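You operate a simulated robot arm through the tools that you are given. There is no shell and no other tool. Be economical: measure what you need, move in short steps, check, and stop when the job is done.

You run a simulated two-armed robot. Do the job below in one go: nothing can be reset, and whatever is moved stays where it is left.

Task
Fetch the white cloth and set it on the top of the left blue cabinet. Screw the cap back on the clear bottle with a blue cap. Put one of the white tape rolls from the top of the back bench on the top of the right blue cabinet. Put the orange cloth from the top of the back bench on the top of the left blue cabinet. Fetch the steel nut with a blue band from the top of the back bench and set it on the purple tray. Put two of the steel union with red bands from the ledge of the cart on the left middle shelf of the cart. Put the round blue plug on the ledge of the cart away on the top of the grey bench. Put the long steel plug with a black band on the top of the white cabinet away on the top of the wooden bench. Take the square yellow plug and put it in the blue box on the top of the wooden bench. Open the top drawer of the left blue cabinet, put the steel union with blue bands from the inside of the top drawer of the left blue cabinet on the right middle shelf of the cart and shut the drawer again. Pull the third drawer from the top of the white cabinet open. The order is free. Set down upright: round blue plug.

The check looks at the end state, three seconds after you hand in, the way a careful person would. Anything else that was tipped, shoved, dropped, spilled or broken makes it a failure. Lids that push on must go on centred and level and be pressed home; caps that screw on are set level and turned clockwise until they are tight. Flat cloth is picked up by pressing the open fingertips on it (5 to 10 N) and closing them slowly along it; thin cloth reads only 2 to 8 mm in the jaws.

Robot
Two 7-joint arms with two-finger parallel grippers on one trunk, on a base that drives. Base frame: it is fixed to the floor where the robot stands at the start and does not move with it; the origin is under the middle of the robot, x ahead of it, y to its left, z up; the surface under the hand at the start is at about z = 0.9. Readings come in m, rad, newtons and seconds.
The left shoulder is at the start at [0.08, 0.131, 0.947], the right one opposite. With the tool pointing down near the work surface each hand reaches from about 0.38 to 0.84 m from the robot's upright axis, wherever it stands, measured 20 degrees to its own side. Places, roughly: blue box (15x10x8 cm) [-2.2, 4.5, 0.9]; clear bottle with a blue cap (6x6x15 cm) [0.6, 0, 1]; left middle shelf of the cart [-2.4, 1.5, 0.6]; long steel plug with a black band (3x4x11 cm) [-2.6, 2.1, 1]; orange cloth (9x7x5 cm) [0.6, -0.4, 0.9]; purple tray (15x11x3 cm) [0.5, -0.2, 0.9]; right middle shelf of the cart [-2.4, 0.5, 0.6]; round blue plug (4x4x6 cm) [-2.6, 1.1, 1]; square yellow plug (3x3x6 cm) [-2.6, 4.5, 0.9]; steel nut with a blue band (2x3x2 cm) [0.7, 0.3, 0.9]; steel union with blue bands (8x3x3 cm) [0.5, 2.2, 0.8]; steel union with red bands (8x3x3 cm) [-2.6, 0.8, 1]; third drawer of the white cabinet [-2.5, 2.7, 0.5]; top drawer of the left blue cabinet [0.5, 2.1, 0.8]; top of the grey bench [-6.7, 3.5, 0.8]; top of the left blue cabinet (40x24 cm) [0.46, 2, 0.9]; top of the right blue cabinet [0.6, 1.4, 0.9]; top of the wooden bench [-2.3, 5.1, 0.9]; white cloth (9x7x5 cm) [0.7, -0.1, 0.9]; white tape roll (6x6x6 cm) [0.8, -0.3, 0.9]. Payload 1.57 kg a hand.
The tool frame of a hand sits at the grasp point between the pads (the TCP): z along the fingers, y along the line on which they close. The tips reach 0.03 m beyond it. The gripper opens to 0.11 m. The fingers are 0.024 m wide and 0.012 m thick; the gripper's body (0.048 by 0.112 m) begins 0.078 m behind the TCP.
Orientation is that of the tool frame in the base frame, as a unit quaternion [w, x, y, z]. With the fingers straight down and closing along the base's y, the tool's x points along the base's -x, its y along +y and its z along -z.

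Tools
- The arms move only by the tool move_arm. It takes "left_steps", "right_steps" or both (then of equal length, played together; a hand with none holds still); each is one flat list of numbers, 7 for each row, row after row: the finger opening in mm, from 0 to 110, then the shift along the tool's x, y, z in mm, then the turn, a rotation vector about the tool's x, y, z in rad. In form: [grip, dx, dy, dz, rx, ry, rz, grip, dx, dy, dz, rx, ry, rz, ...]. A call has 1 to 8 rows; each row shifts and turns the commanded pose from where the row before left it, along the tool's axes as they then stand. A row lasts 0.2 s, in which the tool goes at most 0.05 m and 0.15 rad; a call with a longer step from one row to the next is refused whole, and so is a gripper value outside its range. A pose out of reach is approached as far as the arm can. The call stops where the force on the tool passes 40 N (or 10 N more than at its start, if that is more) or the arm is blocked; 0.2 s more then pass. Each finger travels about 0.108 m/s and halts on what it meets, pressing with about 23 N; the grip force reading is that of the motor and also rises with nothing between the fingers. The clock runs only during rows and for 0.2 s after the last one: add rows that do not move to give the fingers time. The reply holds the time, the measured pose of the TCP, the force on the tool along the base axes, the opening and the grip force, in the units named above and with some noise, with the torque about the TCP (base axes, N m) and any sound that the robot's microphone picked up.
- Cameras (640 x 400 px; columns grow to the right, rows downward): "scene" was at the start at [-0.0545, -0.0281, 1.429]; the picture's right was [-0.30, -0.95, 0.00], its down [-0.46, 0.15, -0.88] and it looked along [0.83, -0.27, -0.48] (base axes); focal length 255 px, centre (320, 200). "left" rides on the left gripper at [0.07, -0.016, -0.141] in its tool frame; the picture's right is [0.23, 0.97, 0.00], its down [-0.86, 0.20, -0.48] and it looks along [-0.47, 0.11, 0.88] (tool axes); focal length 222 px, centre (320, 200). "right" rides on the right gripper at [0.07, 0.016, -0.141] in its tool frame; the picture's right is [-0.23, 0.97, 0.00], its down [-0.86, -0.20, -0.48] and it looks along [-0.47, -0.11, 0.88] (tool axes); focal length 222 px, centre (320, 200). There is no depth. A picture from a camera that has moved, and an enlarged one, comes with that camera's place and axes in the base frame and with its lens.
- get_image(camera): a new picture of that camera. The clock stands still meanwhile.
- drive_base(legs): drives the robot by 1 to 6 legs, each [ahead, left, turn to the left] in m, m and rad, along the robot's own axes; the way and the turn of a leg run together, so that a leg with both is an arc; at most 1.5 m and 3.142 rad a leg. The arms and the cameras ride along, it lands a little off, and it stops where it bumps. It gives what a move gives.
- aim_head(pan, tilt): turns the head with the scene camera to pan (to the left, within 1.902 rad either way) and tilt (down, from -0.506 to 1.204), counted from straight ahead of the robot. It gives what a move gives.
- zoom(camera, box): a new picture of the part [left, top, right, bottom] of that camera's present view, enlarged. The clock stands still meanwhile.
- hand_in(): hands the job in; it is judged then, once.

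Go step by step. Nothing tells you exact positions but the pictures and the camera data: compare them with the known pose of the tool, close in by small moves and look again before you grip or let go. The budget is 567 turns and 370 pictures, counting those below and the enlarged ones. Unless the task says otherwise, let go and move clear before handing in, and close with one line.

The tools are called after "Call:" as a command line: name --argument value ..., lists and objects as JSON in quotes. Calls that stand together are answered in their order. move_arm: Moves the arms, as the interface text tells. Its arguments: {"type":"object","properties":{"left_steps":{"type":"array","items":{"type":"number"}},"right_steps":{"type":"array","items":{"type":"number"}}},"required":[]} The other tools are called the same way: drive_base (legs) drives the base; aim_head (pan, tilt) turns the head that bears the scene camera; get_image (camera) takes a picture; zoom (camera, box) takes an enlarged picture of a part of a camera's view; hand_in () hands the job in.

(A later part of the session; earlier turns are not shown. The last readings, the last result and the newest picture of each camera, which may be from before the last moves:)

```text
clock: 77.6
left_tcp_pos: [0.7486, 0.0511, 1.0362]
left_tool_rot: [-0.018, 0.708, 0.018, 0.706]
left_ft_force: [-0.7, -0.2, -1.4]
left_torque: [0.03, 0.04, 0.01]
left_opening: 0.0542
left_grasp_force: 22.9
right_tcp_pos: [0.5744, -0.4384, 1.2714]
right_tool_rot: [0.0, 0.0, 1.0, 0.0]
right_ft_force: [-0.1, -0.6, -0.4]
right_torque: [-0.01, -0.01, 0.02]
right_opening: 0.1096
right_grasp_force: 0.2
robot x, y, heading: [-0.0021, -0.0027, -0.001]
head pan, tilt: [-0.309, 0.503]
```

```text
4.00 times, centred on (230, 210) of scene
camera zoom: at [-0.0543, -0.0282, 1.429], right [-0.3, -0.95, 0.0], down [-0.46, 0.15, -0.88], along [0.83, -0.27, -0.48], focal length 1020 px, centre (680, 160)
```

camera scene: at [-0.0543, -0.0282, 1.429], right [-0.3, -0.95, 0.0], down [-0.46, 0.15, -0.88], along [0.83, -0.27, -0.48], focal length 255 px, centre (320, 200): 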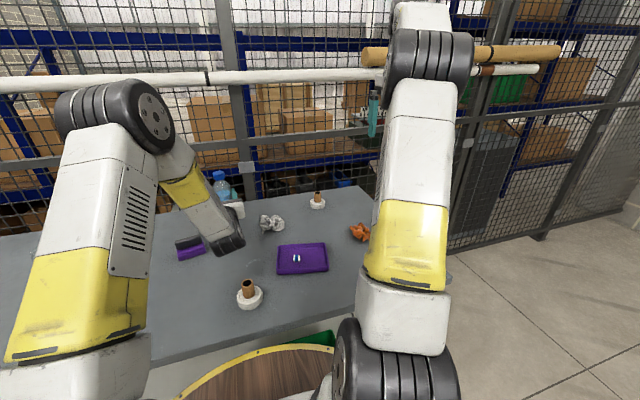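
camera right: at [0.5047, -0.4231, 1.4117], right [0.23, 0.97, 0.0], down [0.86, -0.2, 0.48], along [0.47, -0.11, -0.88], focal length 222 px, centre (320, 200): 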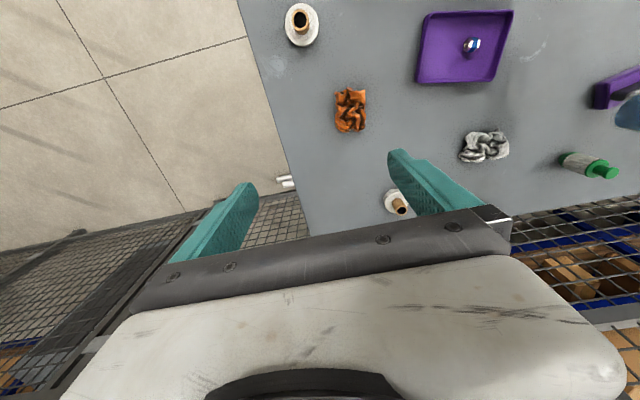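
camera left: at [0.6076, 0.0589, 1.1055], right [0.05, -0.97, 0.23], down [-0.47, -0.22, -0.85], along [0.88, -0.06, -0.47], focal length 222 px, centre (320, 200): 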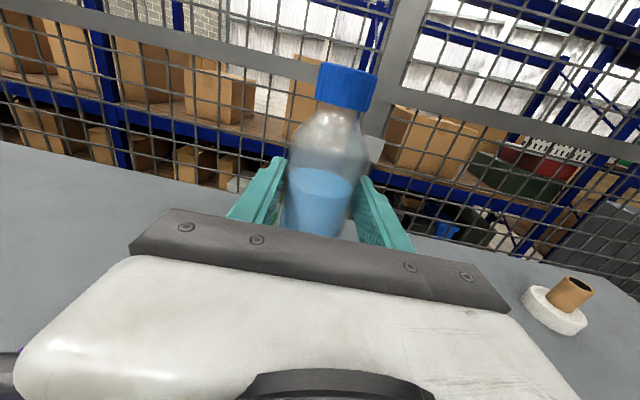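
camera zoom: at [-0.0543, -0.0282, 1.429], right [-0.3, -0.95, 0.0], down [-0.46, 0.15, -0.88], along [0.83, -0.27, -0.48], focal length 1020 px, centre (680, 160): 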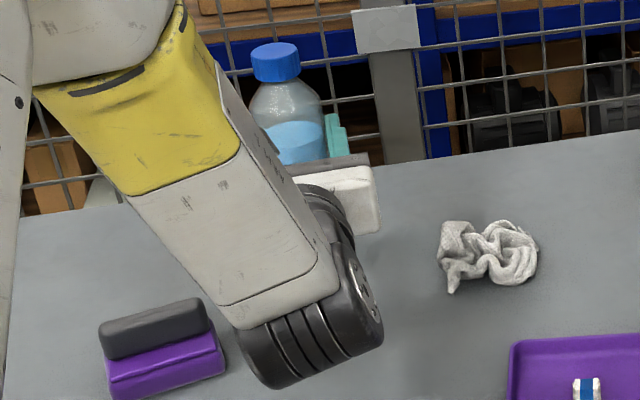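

Clearance is sufficient. I lower the bottle to the bench.

Call:
move_arm --left_steps '[0, -20, 0, 0, 0, 0, 0, 0, -18, 0, 0, 0, 0, 0, 0, -10, 0, 0, 0, 0, 0, 0, -5, 0, 0, 0, 0, 0, 0, -2, 0, 0, 0, 0, 0, 0, 0, 0, 0, 0, 0, 0]'

Call:
get_image --camera "left"

```text
clock: 79.0
left_tcp_pos: [0.7491, 0.05, 0.9798]
left_tool_rot: [-0.018, 0.707, 0.018, 0.706]
left_ft_force: [-0.6, -0.1, -2.3]
left_torque: [-0.01, 0.04, 0.0]
left_opening: 0.0541
left_grasp_force: 23.4
right_tcp_pos: [0.5755, -0.4399, 1.2714]
right_tool_rot: [0.001, 0.0, 1.0, 0.0]
right_ft_force: [-1.5, -0.3, 0.4]
right_torque: [0.03, 0.03, -0.02]
right_opening: 0.11
right_grasp_force: 0.0
robot x, y, heading: [-0.0015, 0.0007, 0.002]
head pan, tilt: [-0.309, 0.503]
```

```text
313 pictures are left
camera left: at [0.6083, 0.0588, 1.0506], right [0.05, -0.97, 0.23], down [-0.47, -0.22, -0.85], along [0.88, -0.06, -0.47], focal length 222 px, centre (320, 200)
```

left: 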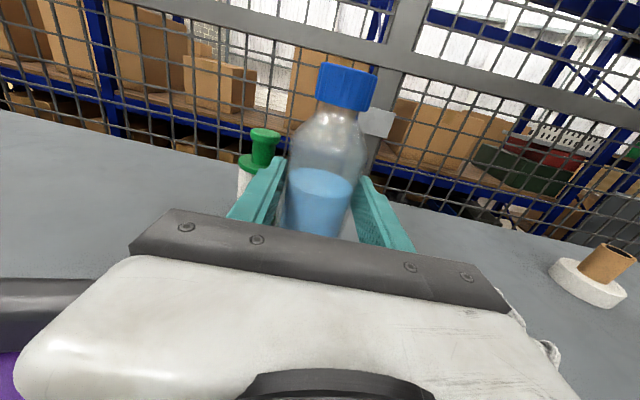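

Call:
move_arm --left_steps '[0, -2, 0, 0, 0, 0, 0, 0, -2, 0, 0, 0, 0, 0, 0, 0, 0, 0, 0, 0, 0]'

```text
clock: 79.8
left_tcp_pos: [0.7503, 0.0493, 0.9755]
left_tool_rot: [-0.018, 0.708, 0.018, 0.706]
left_ft_force: [-0.5, -0.2, -1.6]
left_torque: [-0.01, 0.05, 0.05]
left_opening: 0.0544
left_grasp_force: 22.8
right_tcp_pos: [0.5751, -0.4382, 1.2711]
right_tool_rot: [0.001, 0.0, 1.0, 0.0]
right_ft_force: [-0.1, 0.4, 0.4]
right_torque: [-0.02, 0.03, 0.01]
right_opening: 0.1101
right_grasp_force: 0.2
robot x, y, heading: [-0.0046, 0.0005, 0.004]
head pan, tilt: [-0.309, 0.503]
```

Call:
move_arm --left_steps '[0, -2, 0, 0, 0, 0, 0, 0, -1.5, 0, 0, 0, 0, 0, 0, 0, 0, 0, 0, 0, 0]'

```text
clock: 80.6
left_tcp_pos: [0.751, 0.0508, 0.9743]
left_tool_rot: [-0.018, 0.705, 0.019, 0.708]
left_ft_force: [0.6, 0.5, 17.6]
left_torque: [0.04, -0.11, -0.01]
left_opening: 0.0544
left_grasp_force: 22.7
right_tcp_pos: [0.5735, -0.4382, 1.2704]
right_tool_rot: [0.0, -0.001, 1.0, 0.0]
right_ft_force: [-0.1, -0.2, -0.9]
right_torque: [-0.01, -0.01, -0.01]
right_opening: 0.1102
right_grasp_force: 0.0
robot x, y, heading: [0.0014, -0.0, -0.002]
head pan, tilt: [-0.309, 0.503]
```

The bottle stands on the bench with the left hand steadying it, so the right hand can now screw the cap from above. I bring the right hand over.

Call:
move_arm --left_steps '[0, 1.2, 0, 0, 0, 0, 0, 0, 0, 0, 0, 0, 0, 0, 0, 0, 0, 0, 0, 0, 0, 0, 0, 0, 0, 0, 0, 0, 0, 0, 0, 0, 0, 0, 0, 0, 0, 0, 0, 0, 0, 0]' --right_steps '[60, -14, 40, 0, 0, 0, 0, 60, -14, 40, 0, 0, 0, 0, 60, -14, 40, 0, 0, 0, 0, 60, -14, 40, 0, 0, 0, 0, 60, -14, 40, 0, 0, 0, 0, 60, -14, 40, 0, 0, 0, 0]'

Call:
get_image --camera "right"

```text
clock: 82.0
left_tcp_pos: [0.7492, 0.0486, 0.9721]
left_tool_rot: [-0.018, 0.707, 0.017, 0.706]
left_ft_force: [4.2, 0.4, 14.2]
left_torque: [0.07, -0.38, 0.01]
left_opening: 0.0545
left_grasp_force: 23.0
right_tcp_pos: [0.6609, -0.1964, 1.2736]
right_tool_rot: [-0.001, 0.001, 1.0, 0.0]
right_ft_force: [-0.1, -0.6, 0.9]
right_torque: [0.04, -0.04, -0.02]
right_opening: 0.0599
right_grasp_force: 0.0
robot x, y, heading: [-0.0033, -0.0048, 0.001]
head pan, tilt: [-0.309, 0.503]
```

```text
312 pictures are left
camera right: at [0.591, -0.1812, 1.4137], right [0.23, 0.97, 0.0], down [0.85, -0.2, 0.48], along [0.47, -0.11, -0.88], focal length 222 px, centre (320, 200)
```

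right: 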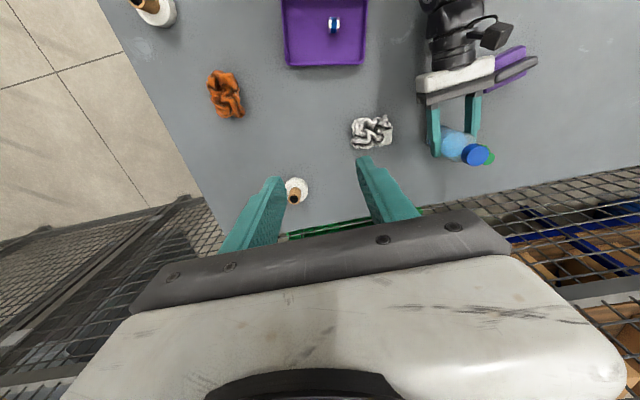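

Call:
move_arm --right_steps '[60, -15, 40, 0, 0, 0, 0, 60, -16, 41, 0, 0, 0, 0, 60, -16, 41, 0, 0, 0, 0, 60, -16, 41, 0, 0, 0, 0, 60, -16, 41, 0, 0, 0, 0, 60, -16, 39, 0, 0, 0, 0, 60, 0, 0, 30, 0, 0, 0, 60, 0, 0, 30, 0, 0, 0]'

Call:
get_image --camera "right"

Call:
zoom --camera "scene" --box '[170, 120, 330, 220]'

```text
clock: 83.8
left_tcp_pos: [0.7502, 0.0506, 0.9726]
left_tool_rot: [-0.017, 0.707, 0.017, 0.707]
left_ft_force: [-1.9, -1.1, 5.4]
left_torque: [-0.03, -0.02, 0.0]
left_opening: 0.0545
left_grasp_force: 22.9
right_tcp_pos: [0.6921, -0.1065, 1.2104]
right_tool_rot: [0.001, 0.0, 1.0, 0.0]
right_ft_force: [-0.5, -0.1, -0.4]
right_torque: [0.0, 0.01, -0.02]
right_opening: 0.0601
right_grasp_force: 0.0
right hand out of reach, approached as far as the arm can: row 3, 4, 5, 6
robot x, y, heading: [-0.0011, 0.0012, -0.001]
head pan, tilt: [-0.309, 0.503]
```

```text
311 pictures are left
camera right: at [0.6234, -0.0908, 1.351], right [0.23, 0.97, 0.0], down [0.86, -0.2, 0.48], along [0.47, -0.11, -0.88], focal length 222 px, centre (320, 200)
```

right: 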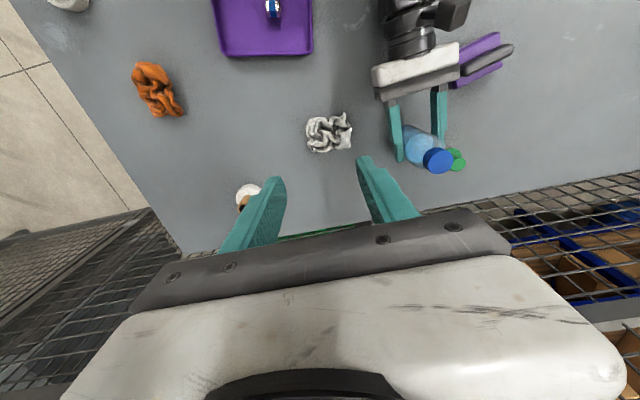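

```text
4.00 times, centred on (250, 170) of scene
camera zoom: at [-0.0547, -0.0281, 1.4289], right [-0.3, -0.95, 0.0], down [-0.46, 0.15, -0.88], along [0.83, -0.27, -0.48], focal length 1020 px, centre (600, 320)
```

zoom: 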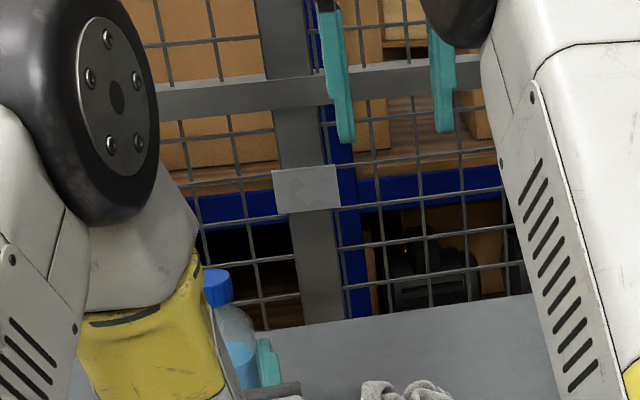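

The cap is at about [0.760, 0.045]. The right hand was too high to reach, so I lower first, then go across.

Call:
move_arm --right_steps '[60, 0, 0, 35, 0, 0, 0, 60, 0, 0, 35, 0, 0, 0, 60, 0, 0, 30, 0, 0, 0, 60, -10, 22, 0, 0, 0, 0, 60, -15, 33, 0, 0, 0, 0, 60, -15, 33, 0, 0, 0, 0, 60, -15, 33, 0, 0, 0, 0, 60, -8, 18, 0, 0, 0, 0]'

Call:
get_image --camera "right"

```text
clock: 85.6
left_tcp_pos: [0.7491, 0.0501, 0.9725]
left_tool_rot: [-0.018, 0.707, 0.018, 0.706]
left_ft_force: [-0.9, 1.1, -0.6]
left_torque: [0.01, -0.01, -0.02]
left_opening: 0.0542
left_grasp_force: 23.6
right_tcp_pos: [0.7517, 0.0285, 1.1108]
right_tool_rot: [-0.001, -0.001, 1.0, 0.0]
right_ft_force: [-0.2, 0.5, 0.2]
right_torque: [0.01, 0.01, 0.03]
right_opening: 0.0599
right_grasp_force: 0.0
right hand out of reach, approached as far as the arm can: row 8
robot x, y, heading: [-0.0008, 0.0021, 0.008]
head pan, tilt: [-0.309, 0.503]
```

```text
309 pictures are left
camera right: at [0.6819, 0.0447, 1.2502], right [0.23, 0.97, 0.0], down [0.86, -0.2, 0.48], along [0.46, -0.11, -0.88], focal length 222 px, centre (320, 200)
```

right: 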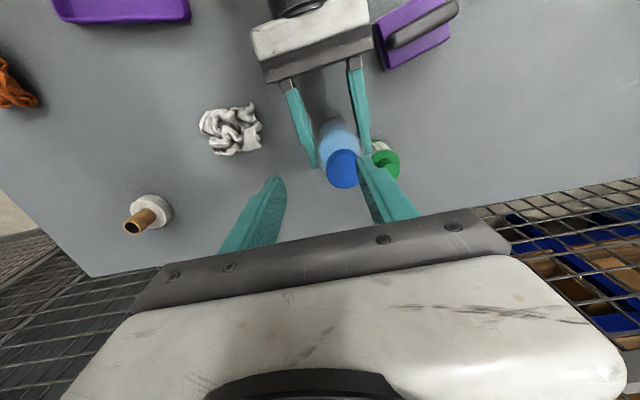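

The cap is right there at [0.760, 0.0485], at the edge of reach when high. I back off, descend, and slide the open fingers forward around the cap.

Call:
move_arm --right_steps '[60, 35, 10, 0, 0, 0, 0, 60, 27, 10, 0, 0, 0, 0, 60, 0, 0, 20, 0, 0, 0, 60, 0, 0, 20, 0, 0, 0, 60, -25, 0, 0, 0, 0, 0, 60, -20, 0, 0, 0, 0, 0, 60, 0, 0, 0, 0, 0, 0]'

Call:
get_image --camera "right"

```text
clock: 87.2
left_tcp_pos: [0.7503, 0.0504, 0.9724]
left_tool_rot: [-0.019, 0.707, 0.019, 0.707]
left_ft_force: [-1.1, 0.0, -1.1]
left_torque: [0.02, 0.05, 0.02]
left_opening: 0.0544
left_grasp_force: 22.8
right_tcp_pos: [0.7354, 0.0489, 1.0681]
right_tool_rot: [0.0, 0.0, 1.0, 0.0]
right_ft_force: [-0.4, -0.4, 0.4]
right_torque: [-0.04, -0.02, 0.0]
right_opening: 0.0599
right_grasp_force: 0.0
robot x, y, heading: [-0.001, 0.0015, -0.004]
head pan, tilt: [-0.309, 0.503]
```

```text
308 pictures are left
camera right: at [0.6646, 0.0645, 1.2104], right [0.23, 0.97, 0.0], down [0.86, -0.2, 0.48], along [0.47, -0.11, -0.88], focal length 222 px, centre (320, 200)
```

right: 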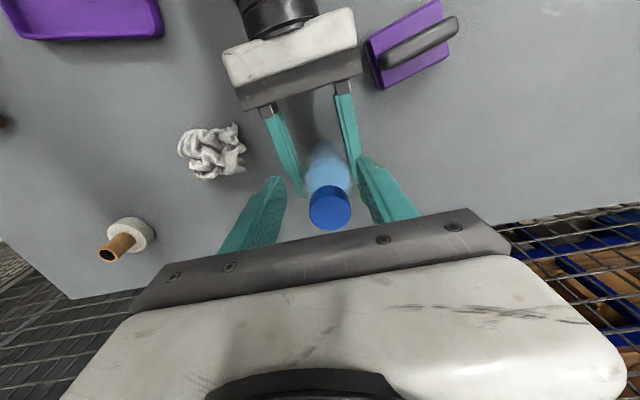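

Call:
move_arm --right_steps '[60, -12, 1, 0, 0, 0, 0, 60, -11, 0.5, 0, 0, 0, 0, 60, 0, 0, 0, 0, 0, 0]'

Call:
zoom --camera "right" --box '[220, 120, 440, 257]'

```text
clock: 88.0
left_tcp_pos: [0.7502, 0.0503, 0.9725]
left_tool_rot: [-0.018, 0.708, 0.018, 0.706]
left_ft_force: [0.1, 0.1, -1.1]
left_torque: [-0.01, 0.03, -0.03]
left_opening: 0.0542
left_grasp_force: 22.5
right_tcp_pos: [0.7568, 0.052, 1.0692]
right_tool_rot: [0.0, 0.0, 1.0, 0.0]
right_ft_force: [0.3, -0.2, -0.2]
right_torque: [-0.01, 0.0, -0.01]
right_opening: 0.0598
right_grasp_force: 0.1
robot x, y, heading: [-0.0002, 0.0002, -0.001]
head pan, tilt: [-0.309, 0.503]
```

```text
2.91 times, centred on (330, 188) of right
camera zoom: at [0.6864, 0.0668, 1.2103], right [0.23, 0.97, 0.0], down [0.86, -0.2, 0.48], along [0.47, -0.11, -0.88], focal length 646 px, centre (291, 234)
```

zoom: 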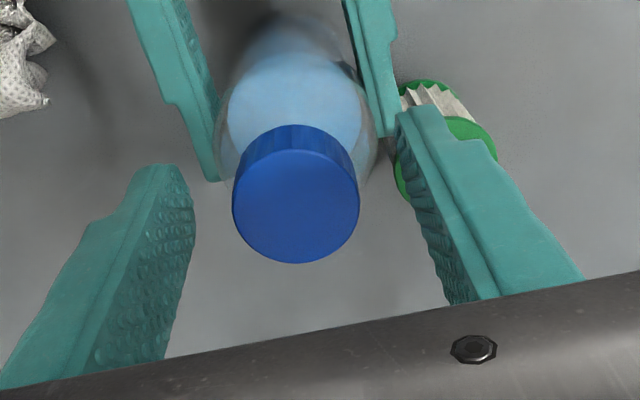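

Call:
move_arm --right_steps '[60, -4, -1.5, 0, 0, 0, 0, 50, 0, 0, 0, 0, 0, 0, 42, 0, 0, 0, 0, 0, 0, 34, 0, 0, 0, 0, 0, 0, 20, 0, 0, 0, 0, 0, 0, 0, 0, 0, 0, 0, 0, 0]'

Call:
move_arm --right_steps '[0, 0, 0, 0, 0, 0, 0.08, 0, 0, 0, 0, 0, 0, 0.12, 0, 0, 0, 0, 0, 0, 0.12, 0, 0, 0, 0, 0, 0, 0.12, 0, 0, 0, 0, 0, 0, 0]'

```text
clock: 89.4
left_tcp_pos: [0.7493, 0.0494, 0.9724]
left_tool_rot: [-0.018, 0.707, 0.018, 0.707]
left_ft_force: [-0.5, -5.0, -2.0]
left_torque: [0.34, -0.04, -0.08]
left_opening: 0.0545
left_grasp_force: 23.2
right_tcp_pos: [0.761, 0.0507, 1.0688]
right_tool_rot: [0.0, 0.0, 1.0, 0.001]
right_ft_force: [0.6, 5.8, -0.4]
right_torque: [0.17, -0.01, 0.06]
right_opening: 0.0325
right_grasp_force: 22.9
robot x, y, heading: [-0.0033, 0.0007, 0.0]
head pan, tilt: [-0.309, 0.503]
```

```text
clock: 90.6
left_tcp_pos: [0.7506, 0.0493, 0.9723]
left_tool_rot: [-0.017, 0.708, 0.018, 0.706]
left_ft_force: [7.3, -9.1, -2.6]
left_torque: [0.52, 0.45, -0.12]
left_opening: 0.0542
left_grasp_force: 23.0
right_tcp_pos: [0.7615, 0.05, 1.068]
right_tool_rot: [-0.001, 0.219, 0.976, 0.0]
right_ft_force: [-7.9, 10.2, 0.6]
right_torque: [0.36, 0.28, 0.01]
right_opening: 0.0328
right_grasp_force: 23.3
robot x, y, heading: [0.0035, 0.0045, -0.001]
head pan, tilt: [-0.309, 0.503]
```

Lateral forces of about 10 N show a small misalignment; I correct by 1 mm and keep turning while watching forces.

Call:
move_arm --right_steps '[0, 1.1, 0.6, 0, 0, 0, 0, 0, 0, 0, 0, 0, 0, 0.12, 0, 0, 0, 0, 0, 0, 0.12, 0, 0, 0, 0, 0, 0, 0.12, 0, 0, 0, 0, 0, 0, 0]'

```text
clock: 91.8
left_tcp_pos: [0.7495, 0.0491, 0.9741]
left_tool_rot: [-0.018, 0.708, 0.018, 0.706]
left_ft_force: [-8.5, -7.6, -0.5]
left_torque: [0.43, -0.56, -0.12]
left_opening: 0.0546
left_grasp_force: 23.2
right_tcp_pos: [0.7605, 0.0512, 1.069]
right_tool_rot: [0.001, 0.391, 0.921, 0.001]
right_ft_force: [7.9, 8.7, -0.2]
right_torque: [0.29, -0.18, 0.02]
right_opening: 0.0328
right_grasp_force: 23.2
robot x, y, heading: [-0.0019, -0.0016, 0.003]
head pan, tilt: [-0.309, 0.503]
```

Call:
move_arm --right_steps '[0, 0.1, 1.1, 0, 0, 0, 0, 0, 0, 0, 0.3, 0, 0, 0.12, 0, 0, 0, 0, 0, 0, 0.12, 0, 0, 0, 0, 0, 0, 0.12, 0, 0, 0, 0, 0, 0, 0]'

```text
clock: 93.0
left_tcp_pos: [0.7506, 0.0507, 0.9728]
left_tool_rot: [-0.018, 0.708, 0.018, 0.706]
left_ft_force: [-1.1, -6.2, -0.5]
left_torque: [0.24, -0.16, -0.31]
left_opening: 0.0545
left_grasp_force: 23.2
right_tcp_pos: [0.7608, 0.0528, 1.0689]
right_tool_rot: [0.0, 0.55, 0.835, 0.001]
right_ft_force: [3.3, 7.0, 3.7]
right_torque: [0.16, -0.14, 0.29]
right_opening: 0.0326
right_grasp_force: 22.8
robot x, y, heading: [-0.0003, 0.0014, -0.001]
head pan, tilt: [-0.309, 0.503]
```

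Torque about z is rising (0.29 N·m). I keep turning.

Call:
move_arm --right_steps '[0, 0, 0.5, 0.2, 0, 0, 0.1, 0, 0, 0, 0, 0, 0, 0.12, 0, 0, 0, 0, 0, 0, 0.12, 0, 0, 0, 0, 0, 0, 0]'

Call:
zoom --camera "right" --box '[220, 120, 440, 257]'

```text
clock: 94.0
left_tcp_pos: [0.7504, 0.0508, 0.9717]
left_tool_rot: [-0.018, 0.708, 0.018, 0.706]
left_ft_force: [-3.5, -4.4, -1.0]
left_torque: [0.26, -0.22, -0.34]
left_opening: 0.0544
left_grasp_force: 22.6
right_tcp_pos: [0.7615, 0.0511, 1.0672]
right_tool_rot: [0.0, 0.683, 0.731, 0.0]
right_ft_force: [4.9, 4.3, 2.4]
right_torque: [0.08, -0.15, 0.34]
right_opening: 0.0329
right_grasp_force: 23.0
robot x, y, heading: [0.0013, -0.0005, 0.002]
head pan, tilt: [-0.309, 0.503]
```

```text
2.91 times, centred on (330, 188) of right
camera zoom: at [0.7725, 0.1212, 1.2091], right [0.99, -0.16, 0.0], down [-0.14, -0.87, 0.48], along [-0.08, -0.47, -0.88], focal length 646 px, centre (291, 234)
```

zoom: 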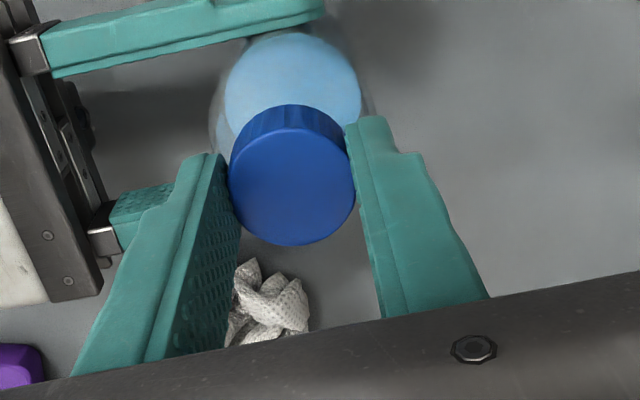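

Call:
move_arm --right_steps '[0, 0, 0, 0, 0, 0, 0.1, 0, 0, 0, 0, 0, 0, 0.12, 0, 0, 0, 0, 0, 0, 0.12, 0, 0, 0, 0, 0, 0, 0]'

Call:
zoom --camera "right" --box '[220, 120, 440, 257]'

```text
clock: 95.0
left_tcp_pos: [0.7498, 0.0506, 0.9726]
left_tool_rot: [-0.018, 0.708, 0.018, 0.705]
left_ft_force: [-5.6, -0.6, -0.3]
left_torque: [0.11, -0.24, -0.41]
left_opening: 0.0542
left_grasp_force: 22.7
right_tcp_pos: [0.7608, 0.0514, 1.0674]
right_tool_rot: [0.0, 0.797, 0.604, 0.0]
right_ft_force: [5.1, 0.9, -0.3]
right_torque: [0.01, -0.22, 0.39]
right_opening: 0.0329
right_grasp_force: 22.6
robot x, y, heading: [-0.0004, 0.0009, 0.0]
head pan, tilt: [-0.309, 0.503]
```

```text
2.91 times, centred on (330, 188) of right
camera zoom: at [0.7955, 0.1137, 1.2088], right [0.88, -0.48, 0.0], down [-0.42, -0.77, 0.48], along [-0.23, -0.42, -0.88], focal length 646 px, centre (291, 234)
```

zoom: 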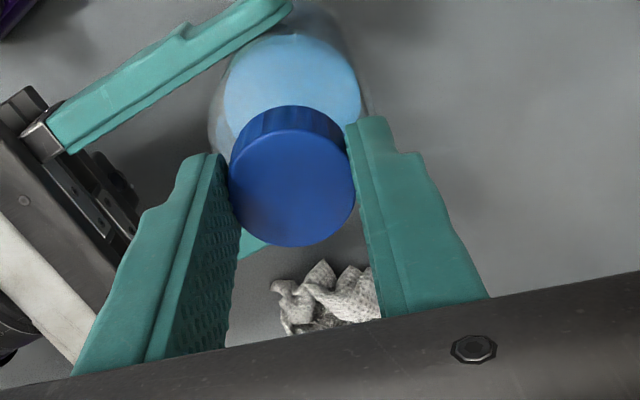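

Torque keeps creeping up (0.39). To stay off the wrist limit I open, rotate back, and take another stroke.

Call:
move_arm --right_steps '[60, 0, 0, 0, 0, 0, 0, 60, 0, 0, 0, 0, 0, 0, 60, 0, 0, 0, 0, 0, -0.15, 60, 0, 0, 0, 0, 0, -0.15, 60, 0, 0, 0, 0, 0, -0.15, 60, 0, 0, 0, 0, 0, -0.15, 60, 0, 0, 0, 0, 0, -0.15, 60, 0, 0, 0, 0, 0, -0.15]'

Call:
move_arm --right_steps '[60, 0, 0, 0, 0, 0, -0.15, 60, 0, 0, 0, 0, 0, -0.15, 60, 0, 0, 0, 0, 0, -0.15, 60, 0, 0, 0, 0, 0, -0.15, 60, 0, 0, 0, 0, 0, -0.15, 60, 0, 0, 0, 0, 0, -0.15, 60, 0, 0, 0, 0, 0, -0.15, 60, 0, 0, 0, 0, 0, -0.15]'

Call:
zoom --camera "right" --box '[220, 120, 440, 257]'

```text
clock: 96.8
left_tcp_pos: [0.7501, 0.0497, 0.9719]
left_tool_rot: [-0.018, 0.707, 0.019, 0.706]
left_ft_force: [-0.5, -1.1, 0.6]
left_torque: [0.0, 0.12, 0.0]
left_opening: 0.0546
left_grasp_force: 23.1
right_tcp_pos: [0.761, 0.0519, 1.0677]
right_tool_rot: [-0.001, 0.453, 0.892, 0.0]
right_ft_force: [0.1, -0.1, -0.9]
right_torque: [0.02, 0.0, 0.01]
right_opening: 0.06
right_grasp_force: 0.1
robot x, y, heading: [-0.002, 0.0004, 0.001]
head pan, tilt: [-0.309, 0.503]
```

```text
clock: 98.6
left_tcp_pos: [0.7497, 0.0497, 0.9727]
left_tool_rot: [-0.017, 0.708, 0.017, 0.706]
left_ft_force: [0.4, 0.4, -1.6]
left_torque: [0.0, 0.01, 0.0]
left_opening: 0.0546
left_grasp_force: 23.2
right_tcp_pos: [0.7609, 0.0516, 1.0679]
right_tool_rot: [0.0, -0.129, 0.992, 0.0]
right_ft_force: [0.9, 0.0, -0.7]
right_torque: [0.05, -0.02, 0.03]
right_opening: 0.06
right_grasp_force: 0.1
robot x, y, heading: [0.0003, -0.0014, -0.002]
head pan, tilt: [-0.309, 0.503]
```

```text
2.91 times, centred on (330, 188) of right
camera zoom: at [0.6896, 0.0496, 1.2089], right [-0.03, 1.0, 0.0], down [0.88, 0.03, 0.48], along [0.48, 0.01, -0.88], focal length 646 px, centre (291, 234)
```

zoom: 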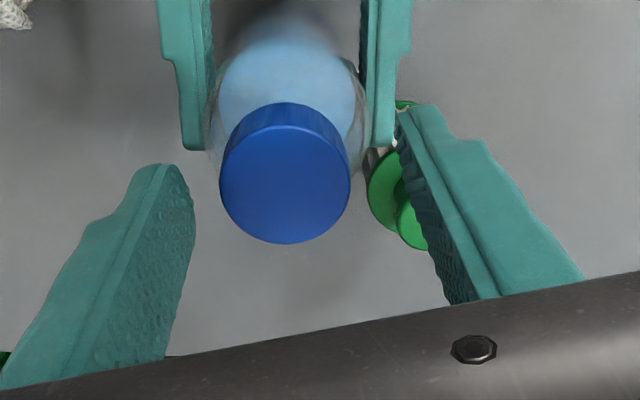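

Call:
move_arm --right_steps '[45, 0, 0, 1, 0, 0, 0, 35, 0, 0, 0, 0, 0, 0, 15, 0, 0, 0, 0, 0, 0, 0, 0, 0, 0, 0, 0, 0, 0, 0, 0, 0, 0, 0, 0.1, 0, 0, 0, 0, 0, 0, 0.12, 0, 0, 0, 0, 0, 0, 0]'

Call:
move_arm --right_steps '[0, 0, 0, 0, 0, 0, 0.1, 0, 0, 0, 0, 0, 0, 0.12, 0, 0, 0, 0, 0, 0, 0.12, 0, 0, 0, 0, 0, 0, 0]'

```text
clock: 100.2
left_tcp_pos: [0.7513, 0.05, 0.9722]
left_tool_rot: [-0.019, 0.707, 0.019, 0.706]
left_ft_force: [-4.8, 7.8, -0.7]
left_torque: [-0.42, -0.18, -0.23]
left_opening: 0.0545
left_grasp_force: 22.7
right_tcp_pos: [0.762, 0.0518, 1.0664]
right_tool_rot: [0.0, -0.019, 1.0, 0.001]
right_ft_force: [4.5, -7.1, -1.2]
right_torque: [-0.27, -0.15, 0.34]
right_opening: 0.0329
right_grasp_force: 23.0
robot x, y, heading: [-0.0008, 0.0022, 0.001]
head pan, tilt: [-0.309, 0.503]
```

```text
clock: 101.2
left_tcp_pos: [0.7504, 0.0499, 0.9727]
left_tool_rot: [-0.019, 0.708, 0.019, 0.706]
left_ft_force: [-0.5, 7.1, -1.9]
left_torque: [-0.36, 0.02, -0.19]
left_opening: 0.0545
left_grasp_force: 23.0
right_tcp_pos: [0.7613, 0.0516, 1.0676]
right_tool_rot: [0.0, 0.151, 0.988, 0.0]
right_ft_force: [0.9, -7.3, 0.7]
right_torque: [-0.3, -0.02, 0.27]
right_opening: 0.033
right_grasp_force: 23.0
robot x, y, heading: [0.0043, 0.0011, 0.002]
head pan, tilt: [-0.309, 0.503]
```

The turn now meets a firm, constant resistance (~0.3 N·m): the cap is tight. I release with the right hand and back away.

Call:
move_arm --right_steps '[60, 0, 0, 0, 0, 0, 0, 60, 0, 0, 0, 0, 0, 0, 60, 0, 0, 0, 0, 0, -0.15, 60, 0, 0, 0, 0, 0, -0.15, 60, 30, 0, 0, 0, 0, 0, 60, 35, 0, 0, 0, 0, 0, 60, 10, -20, -40, 0, 0, 0, 60, 0, -20, -40, 0, 0, 0]'

Call:
zoom --camera "right" --box '[220, 80, 480, 242]'

Call:
get_image --camera "left"

```text
clock: 103.0
left_tcp_pos: [0.7494, 0.0494, 0.9712]
left_tool_rot: [-0.018, 0.707, 0.018, 0.707]
left_ft_force: [-0.5, -0.8, -2.4]
left_torque: [-0.01, 0.05, -0.02]
left_opening: 0.0544
left_grasp_force: 23.1
right_tcp_pos: [0.6864, 0.0131, 1.148]
right_tool_rot: [-0.001, 0.001, 1.0, 0.0]
right_ft_force: [0.5, 0.0, 0.2]
right_torque: [-0.06, 0.04, 0.0]
right_opening: 0.0598
right_grasp_force: 0.1
robot x, y, heading: [-0.0015, 0.0015, -0.003]
head pan, tilt: [-0.309, 0.503]
```

```text
2.46 times, centred on (350, 161) of right
camera zoom: at [0.6168, 0.0291, 1.2896], right [0.23, 0.97, 0.0], down [0.86, -0.2, 0.48], along [0.46, -0.11, -0.88], focal length 547 px, centre (246, 296)
```

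zoom: 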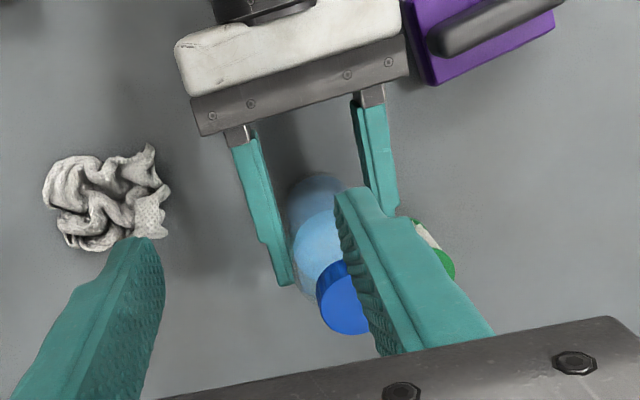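

```text
302 pictures are left
camera left: at [0.6087, 0.059, 1.0432], right [0.05, -0.97, 0.23], down [-0.47, -0.22, -0.85], along [0.88, -0.06, -0.47], focal length 222 px, centre (320, 200)
```

left: 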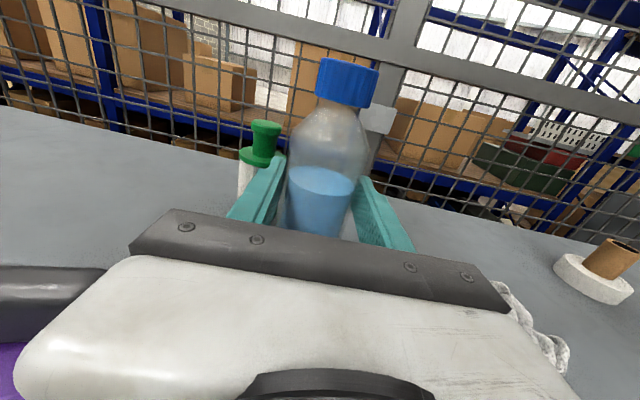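

Call:
move_arm --left_steps '[0, -1, 0, 0, 0, 0, 0, 0, -1, 0, 0, 0, 0, 0, 0, 0, 0, 0, 0, 0, 0]' --right_steps '[60, 0, -40, 0, 0, 0, 0, 60, 0, -45, 0, 0, 0, 0, 60, 0, -45, 0, 0, 0, 0]'

```text
clock: 103.8
left_tcp_pos: [0.7505, 0.0494, 0.9724]
left_tool_rot: [-0.018, 0.707, 0.018, 0.707]
left_ft_force: [0.0, -1.4, 8.8]
left_torque: [-0.02, 0.17, 0.04]
left_opening: 0.0542
left_grasp_force: 22.8
right_tcp_pos: [0.6857, -0.1161, 1.1464]
right_tool_rot: [0.0, 0.002, 1.0, 0.0]
right_ft_force: [0.7, 1.5, 0.2]
right_torque: [-0.06, -0.03, -0.01]
right_opening: 0.06
right_grasp_force: 0.1
robot x, y, heading: [-0.0023, 0.0001, -0.003]
head pan, tilt: [-0.309, 0.503]
```

Contact with the bench again, so I ease up slightly, open the left hand slowly and back it straight out.

Call:
move_arm --left_steps '[0, 0.8, 0, 0, 0, 0, 0, 52, 0, 0, 0, 0, 0, 0, 58, 0, 0, 0, 0, 0, 0, 66, 0, 0, 0, 0, 0, 0, 72, 0, 0, 0, 0, 0, 0, 72, 0, 0, 0, 0, 0, 0]'

Call:
get_image --camera "left"

```text
clock: 105.2
left_tcp_pos: [0.7491, 0.0493, 0.9713]
left_tool_rot: [-0.017, 0.708, 0.017, 0.706]
left_ft_force: [0.8, -0.3, 0.0]
left_torque: [0.06, 0.02, -0.01]
left_opening: 0.0721
left_grasp_force: 0.0
right_tcp_pos: [0.6855, -0.117, 1.1472]
right_tool_rot: [0.0, 0.0, 1.0, 0.0]
right_ft_force: [0.6, -0.1, 1.0]
right_torque: [-0.02, 0.04, 0.0]
right_opening: 0.0599
right_grasp_force: 0.1
robot x, y, heading: [-0.0002, 0.0007, -0.003]
head pan, tilt: [-0.309, 0.503]
```

```text
301 pictures are left
camera left: at [0.6085, 0.0584, 1.0424], right [0.05, -0.97, 0.23], down [-0.47, -0.22, -0.85], along [0.88, -0.06, -0.47], focal length 222 px, centre (320, 200)
```

left: 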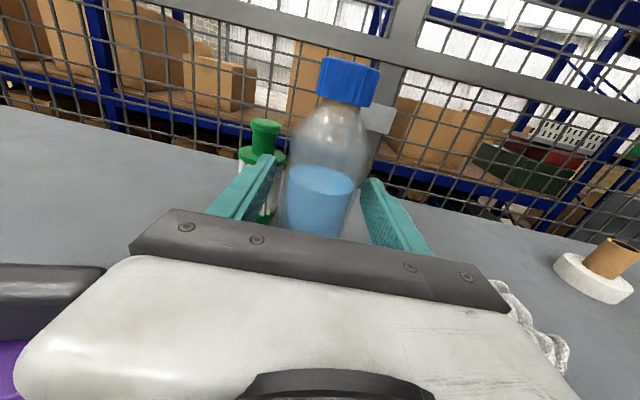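

The bottle stands freely. I raise the open hand straight up around it, then back out.

Call:
move_arm --left_steps '[72, 10, 0, 0, 0, 0, 0, 72, 25, 0, 0, 0, 0, 0, 72, 30, 0, 0, 0, 0, 0, 72, 30, 0, 0, 0, 0, 0, 72, 30, 0, 0, 0, 0, 0, 72, 20, 0, -30, 0, 0, 0, 72, 0, 0, -40, 0, 0, 0]'

Call:
get_image --camera "scene"

Call:
get_image --camera "left"

```text
clock: 106.8
left_tcp_pos: [0.6785, 0.0452, 1.1179]
left_tool_rot: [-0.019, 0.708, 0.019, 0.706]
left_ft_force: [0.3, -0.5, -0.2]
left_torque: [0.01, -0.02, 0.0]
left_opening: 0.0719
left_grasp_force: 0.0
right_tcp_pos: [0.6847, -0.1169, 1.1465]
right_tool_rot: [0.0, 0.0, 1.0, 0.0]
right_ft_force: [-0.9, -0.4, 0.6]
right_torque: [0.02, 0.01, 0.02]
right_opening: 0.0599
right_grasp_force: 0.1
robot x, y, heading: [-0.001, -0.0011, 0.002]
head pan, tilt: [-0.309, 0.503]
```

```text
300 pictures are left
camera scene: at [-0.0541, -0.0281, 1.429], right [-0.3, -0.95, 0.0], down [-0.46, 0.15, -0.88], along [0.83, -0.27, -0.48], focal length 255 px, centre (320, 200)
```

scene: 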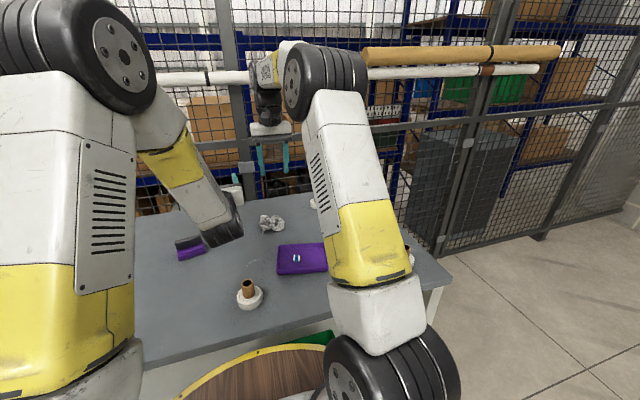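

```text
299 pictures are left
camera left: at [0.5372, 0.0543, 1.188], right [0.05, -0.97, 0.23], down [-0.47, -0.22, -0.85], along [0.88, -0.06, -0.47], focal length 222 px, centre (320, 200)
```

left: 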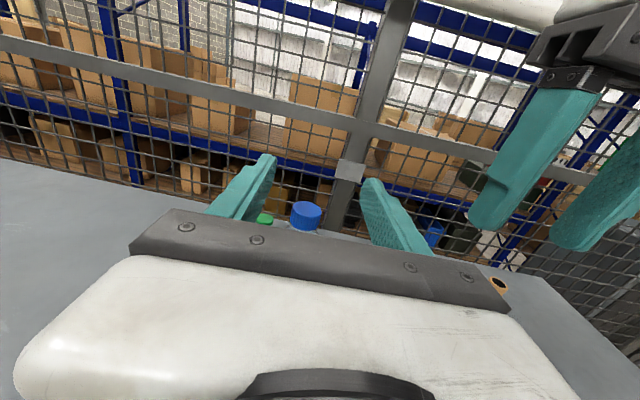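

The bottle stands capped on its own. I return the left hand to pointing down and send the right hand to the orange cloth.

Call:
move_arm --left_steps '[72, 10, 0, -10, 0, -0.1, 0, 72, 0, 0, 0, 0, -0.15, 0, 72, 0, 0, 0, 0, -0.15, 0, 72, 0, 0, 0, 0, -0.15, 0, 72, 0, 0, 0, 0, -0.15, 0, 72, 0, 0, 0, 0, -0.15, 0, 72, 0, 0, 0, 0, -0.15, 0, 72, 0, 0, 0, 0, -0.15, 0]' --right_steps '[90, 10, -25, 0, 0, 0, 0, 90, 14, -33, 0, 0, 0, 0, 90, 14, -33, 0, 0, 0, 0, 90, 14, -33, 0, 0, 0, 0, 90, 14, -33, 0, 0, 0, 0, 90, 14, -33, 0, 0, 0, 0, 90, 14, -33, 0, 0, 0, 0, 90, 14, -32, 0, 0, 0, 0]'

Call:
move_arm --left_steps '[72, 0, 0, -10, 0, -0.14, 0, 72, 0, 0, -10, 0, -0.14, 0, 72, 0, 0, -10, 0, -0.14, 0, 72, 0, 0, 0, 0, 0, -0.15, 72, 0, 0, 0, 0, 0, -0.15, 72, 0, 0, 0, 0, 0, -0.15, 72, 0, 0, 0, 0, 0, -0.15, 72, 0, 0, 0, 0, 0, -0.15]'

Call:
get_image --camera "right"

```text
clock: 108.6
left_tcp_pos: [0.6699, 0.0458, 1.1271]
left_tool_rot: [-0.004, 0.978, 0.024, 0.207]
left_ft_force: [0.1, 0.4, 0.7]
left_torque: [-0.02, 0.0, 0.01]
left_opening: 0.0722
left_grasp_force: 0.0
right_tcp_pos: [0.5771, -0.37, 1.1451]
right_tool_rot: [0.0, 0.0, 1.0, -0.001]
right_ft_force: [0.2, 0.6, -0.6]
right_torque: [-0.02, -0.04, 0.05]
right_opening: 0.0902
right_grasp_force: 0.1
robot x, y, heading: [-0.0006, 0.0005, 0.002]
head pan, tilt: [-0.309, 0.503]
```

```text
clock: 110.4
left_tcp_pos: [0.6627, 0.0445, 1.1562]
left_tool_rot: [0.0, 0.921, 0.391, 0.0]
left_ft_force: [-0.3, 0.0, 0.1]
left_torque: [0.04, 0.02, 0.02]
left_opening: 0.0723
left_grasp_force: 0.2
right_tcp_pos: [0.5773, -0.3697, 1.1468]
right_tool_rot: [0.0, 0.0, 1.0, 0.0]
right_ft_force: [-0.2, -0.9, -0.1]
right_torque: [0.0, 0.03, 0.02]
right_opening: 0.0901
right_grasp_force: 0.0
robot x, y, heading: [-0.0034, 0.0, 0.005]
head pan, tilt: [-0.309, 0.503]
```

```text
298 pictures are left
camera right: at [0.508, -0.3539, 1.2869], right [0.23, 0.97, 0.0], down [0.85, -0.2, 0.48], along [0.47, -0.11, -0.88], focal length 222 px, centre (320, 200)
```

right: 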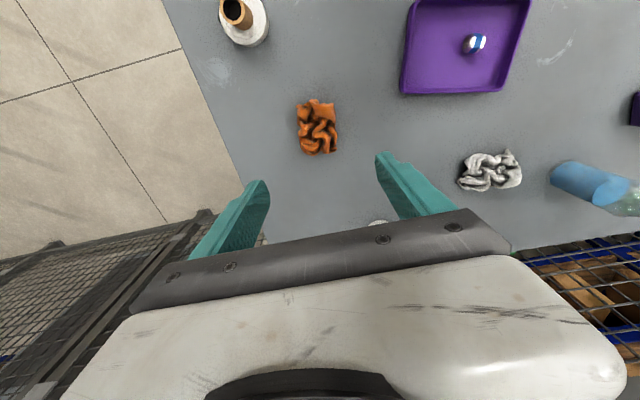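

Call:
move_arm --left_steps '[72, 0, 0, 0, 0, 0, -0.15, 72, 0, 0, 0, 0, 0, -0.15, 72, 0, 0, 0, 0, 0, -0.15, 72, 0, 0, 0, 0, 0, -0.15, 72, 0, 0, 0, 0, 0, -0.15, 72, 0, 0, 0, 0, 0, -0.15, 72, 0, 0, 0, 0, 0, -0.15, 72, 0, 0, 0, 0, 0, -0.15]' --right_steps '[110, 2, -3, 20, 0, 0, 0, 110, 0, 0, 40, 0, 0, 0, 110, 0, 0, 40, 0, 0, 0, 110, 0, 0, 40, 0, 0, 0, 110, 0, 0, 40, 0, 0, 0, 110, 0, 0, 20, 0, 0, 0, 110, 0, 0, 8, 0, 0, 0, 110, 0, 0, 0, 0, 0, 0]'

Call:
get_image --camera "right"

```text
clock: 112.2
left_tcp_pos: [0.663, 0.0451, 1.1555]
left_tool_rot: [-0.001, 0.539, 0.842, 0.0]
left_ft_force: [-0.1, -0.2, 0.1]
left_torque: [-0.02, -0.02, 0.02]
left_opening: 0.0721
left_grasp_force: 0.0
right_tcp_pos: [0.5763, -0.3761, 0.9401]
right_tool_rot: [0.001, 0.001, 1.0, 0.0]
right_ft_force: [0.0, 0.2, 0.2]
right_torque: [0.02, 0.02, 0.0]
right_opening: 0.1098
right_grasp_force: 0.1
robot x, y, heading: [-0.0002, -0.0003, 0.002]
head pan, tilt: [-0.309, 0.503]
```

```text
297 pictures are left
camera right: at [0.5075, -0.36, 1.0805], right [0.23, 0.97, 0.0], down [0.85, -0.2, 0.48], along [0.47, -0.11, -0.88], focal length 222 px, centre (320, 200)
```

right: 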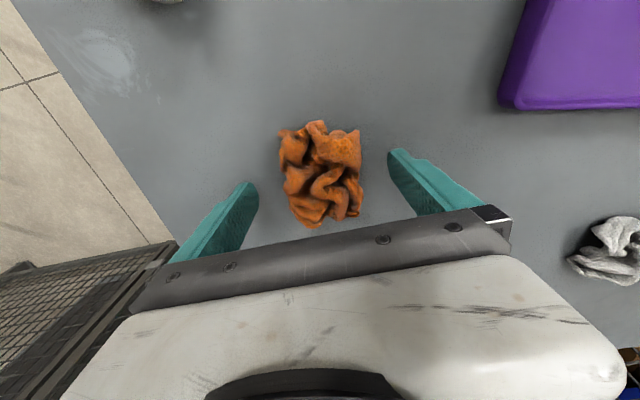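

The cloth sits between the fingers. I close slowly and lift.

Call:
move_arm --left_steps '[72, 0, 0, 0, 0, 0, -0.15, 72, 0, 0, 0, 0, 0, -0.15, 72, 0, 0, 0, 0, 0, -0.15, 72, 0, 0, 0, 0, 0, -0.15, 72, 0, 0, 0, 0, 0, -0.15, 72, 0, 0, 0, 0, 0, -0.15, 72, 0, 0, 0, 0, 0, -0.15, 72, 0, 0, 0, 0, 0, -0.09]' --right_steps '[100, 4, 0, 4, 0, 0, 0, 85, 0, 0, 0, 0, 0, 0, 70, 0, 0, 0, 0, 0, 0, 55, 0, 0, 0, 0, 0, 0, 40, 0, 0, 0, 0, 0, 0, 25, 0, 0, 0, 0, 0, 0, 10, 0, 0, 0, 0, 0, 0, 0, 0, 0, 0, 0, 0, 0]'

Call:
move_arm --right_steps '[0, 0, 0, 0, 0, 0, 0, 0, 0, 0, -5, 0, 0, 0, 0, 0, 0, -15, 0, 0, 0, 0, 0, 0, -20, 0, 0, 0, 0, 0, 0, -25, 0, 0, 0, 0, 0, 0, -25, 0, 0, 0]'

Call:
get_image --camera "right"

Call:
get_image --camera "left"

```text
clock: 114.0
left_tcp_pos: [0.6605, 0.0456, 1.155]
left_tool_rot: [0.0, 0.0, 1.0, 0.0]
left_ft_force: [0.0, 0.2, -0.1]
left_torque: [0.0, 0.01, -0.03]
left_opening: 0.0723
left_grasp_force: 0.1
right_tcp_pos: [0.5723, -0.3762, 0.9355]
right_tool_rot: [0.0, 0.0, 1.0, 0.0]
right_ft_force: [-0.4, 0.0, 0.8]
right_torque: [-0.01, -0.03, -0.06]
right_opening: 0.0618
right_grasp_force: 22.7
robot x, y, heading: [-0.0008, -0.0029, 0.002]
head pan, tilt: [-0.309, 0.503]
```

```text
clock: 115.4
left_tcp_pos: [0.6611, 0.046, 1.156]
left_tool_rot: [0.0, 0.001, 1.0, 0.0]
left_ft_force: [-0.3, 0.1, -0.5]
left_torque: [0.01, 0.04, -0.03]
left_opening: 0.0722
left_grasp_force: 0.0
right_tcp_pos: [0.5733, -0.3753, 1.0241]
right_tool_rot: [-0.001, 0.001, 1.0, -0.001]
right_ft_force: [-0.1, -0.4, -0.6]
right_torque: [-0.01, 0.03, 0.03]
right_opening: 0.0609
right_grasp_force: 22.9
robot x, y, heading: [-0.0004, -0.0016, 0.005]
head pan, tilt: [-0.309, 0.503]
```

```text
296 pictures are left
camera right: at [0.5036, -0.3603, 1.1652], right [0.23, 0.97, 0.0], down [0.85, -0.2, 0.48], along [0.47, -0.11, -0.88], focal length 222 px, centre (320, 200)
```

right: 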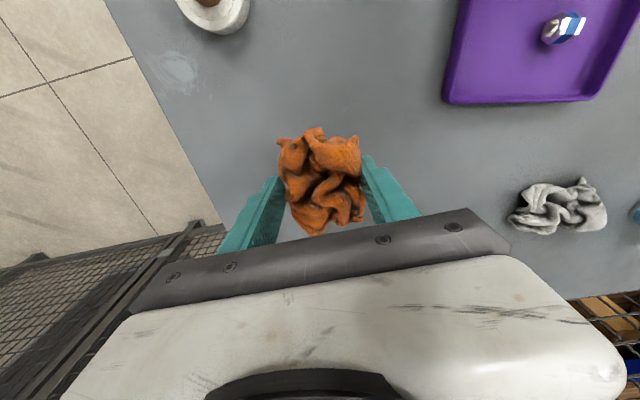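

```text
295 pictures are left
camera left: at [0.5922, 0.0288, 1.2977], right [-0.23, 0.97, 0.0], down [0.86, 0.2, 0.48], along [0.47, 0.11, -0.88], focal length 222 px, centre (320, 200)
```

left: 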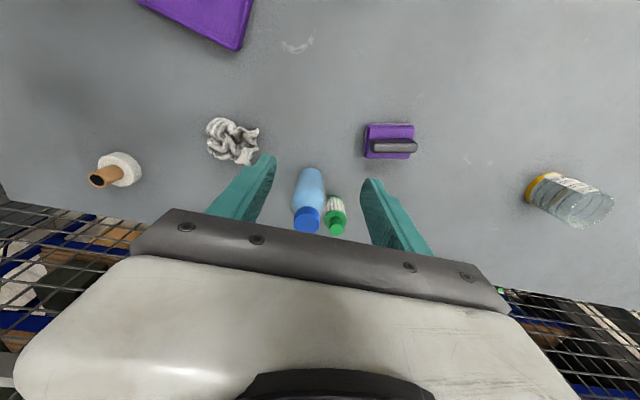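

Orange cloth held. Now the white cloth at about [0.716, −0.093] with the left hand.

Call:
move_arm --left_steps '[110, 0, -20, 0, 0, 0, 0, 110, 0, -35, 10, 0, 0, 0, 110, 0, -35, 20, 0, 0, 0, 110, -10, -30, 20, 0, 0, 0, 110, -20, -19, 20, 0, 0, 0, 110, -25, 0, 0, 0, 0, 0, 110, 0, 0, 0, 0, 0, 0]'

Call:
get_image --camera "left"

```text
clock: 117.0
left_tcp_pos: [0.7155, -0.0935, 1.086]
left_tool_rot: [0.0, 0.001, 1.0, 0.0]
left_ft_force: [0.3, 0.3, 0.7]
left_torque: [-0.02, 0.01, 0.01]
left_opening: 0.1098
left_grasp_force: 0.1
right_tcp_pos: [0.5736, -0.3771, 1.0239]
right_tool_rot: [0.0, 0.002, 1.0, 0.0]
right_ft_force: [-0.6, -0.4, 0.0]
right_torque: [0.01, -0.03, 0.03]
right_opening: 0.0596
right_grasp_force: 23.3
robot x, y, heading: [-0.0015, -0.0003, 0.004]
head pan, tilt: [-0.309, 0.503]
```

```text
294 pictures are left
camera left: at [0.6469, -0.1108, 1.2274], right [-0.23, 0.97, 0.0], down [0.86, 0.2, 0.48], along [0.47, 0.11, -0.88], focal length 222 px, centre (320, 200)
```

left: 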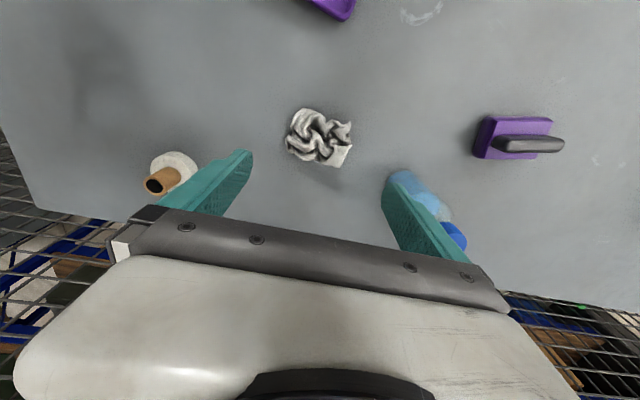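

Call:
move_arm --left_steps '[110, 0, 0, 40, 0, 0, 0, 110, 0, 0, 40, 0, 0, 0, 110, 0, 0, 40, 0, 0, 0, 110, 0, 0, 20, 0, 0, 0, 110, 0, 0, 10, 0, 0, 0, 110, 0, 0, 0, 0, 0, 0]'

Call:
get_image --camera "left"

```text
clock: 118.4
left_tcp_pos: [0.7172, -0.0951, 0.934]
left_tool_rot: [0.0, 0.002, 1.0, 0.001]
left_ft_force: [0.3, 0.3, -0.3]
left_torque: [0.01, 0.01, 0.0]
left_opening: 0.11
left_grasp_force: 0.0
right_tcp_pos: [0.5734, -0.3763, 1.0239]
right_tool_rot: [0.0, 0.001, 1.0, 0.0]
right_ft_force: [0.4, -0.3, -0.9]
right_torque: [-0.02, 0.02, 0.0]
right_opening: 0.0587
right_grasp_force: 22.9
robot x, y, heading: [-0.0004, -0.0012, -0.001]
head pan, tilt: [-0.309, 0.503]
```

```text
293 pictures are left
camera left: at [0.6473, -0.1109, 1.0757], right [-0.23, 0.97, 0.0], down [0.86, 0.2, 0.48], along [0.47, 0.11, -0.88], focal length 222 px, centre (320, 200)
```

left: 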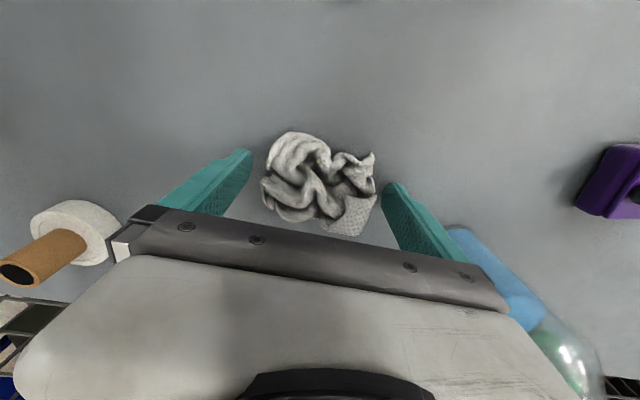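

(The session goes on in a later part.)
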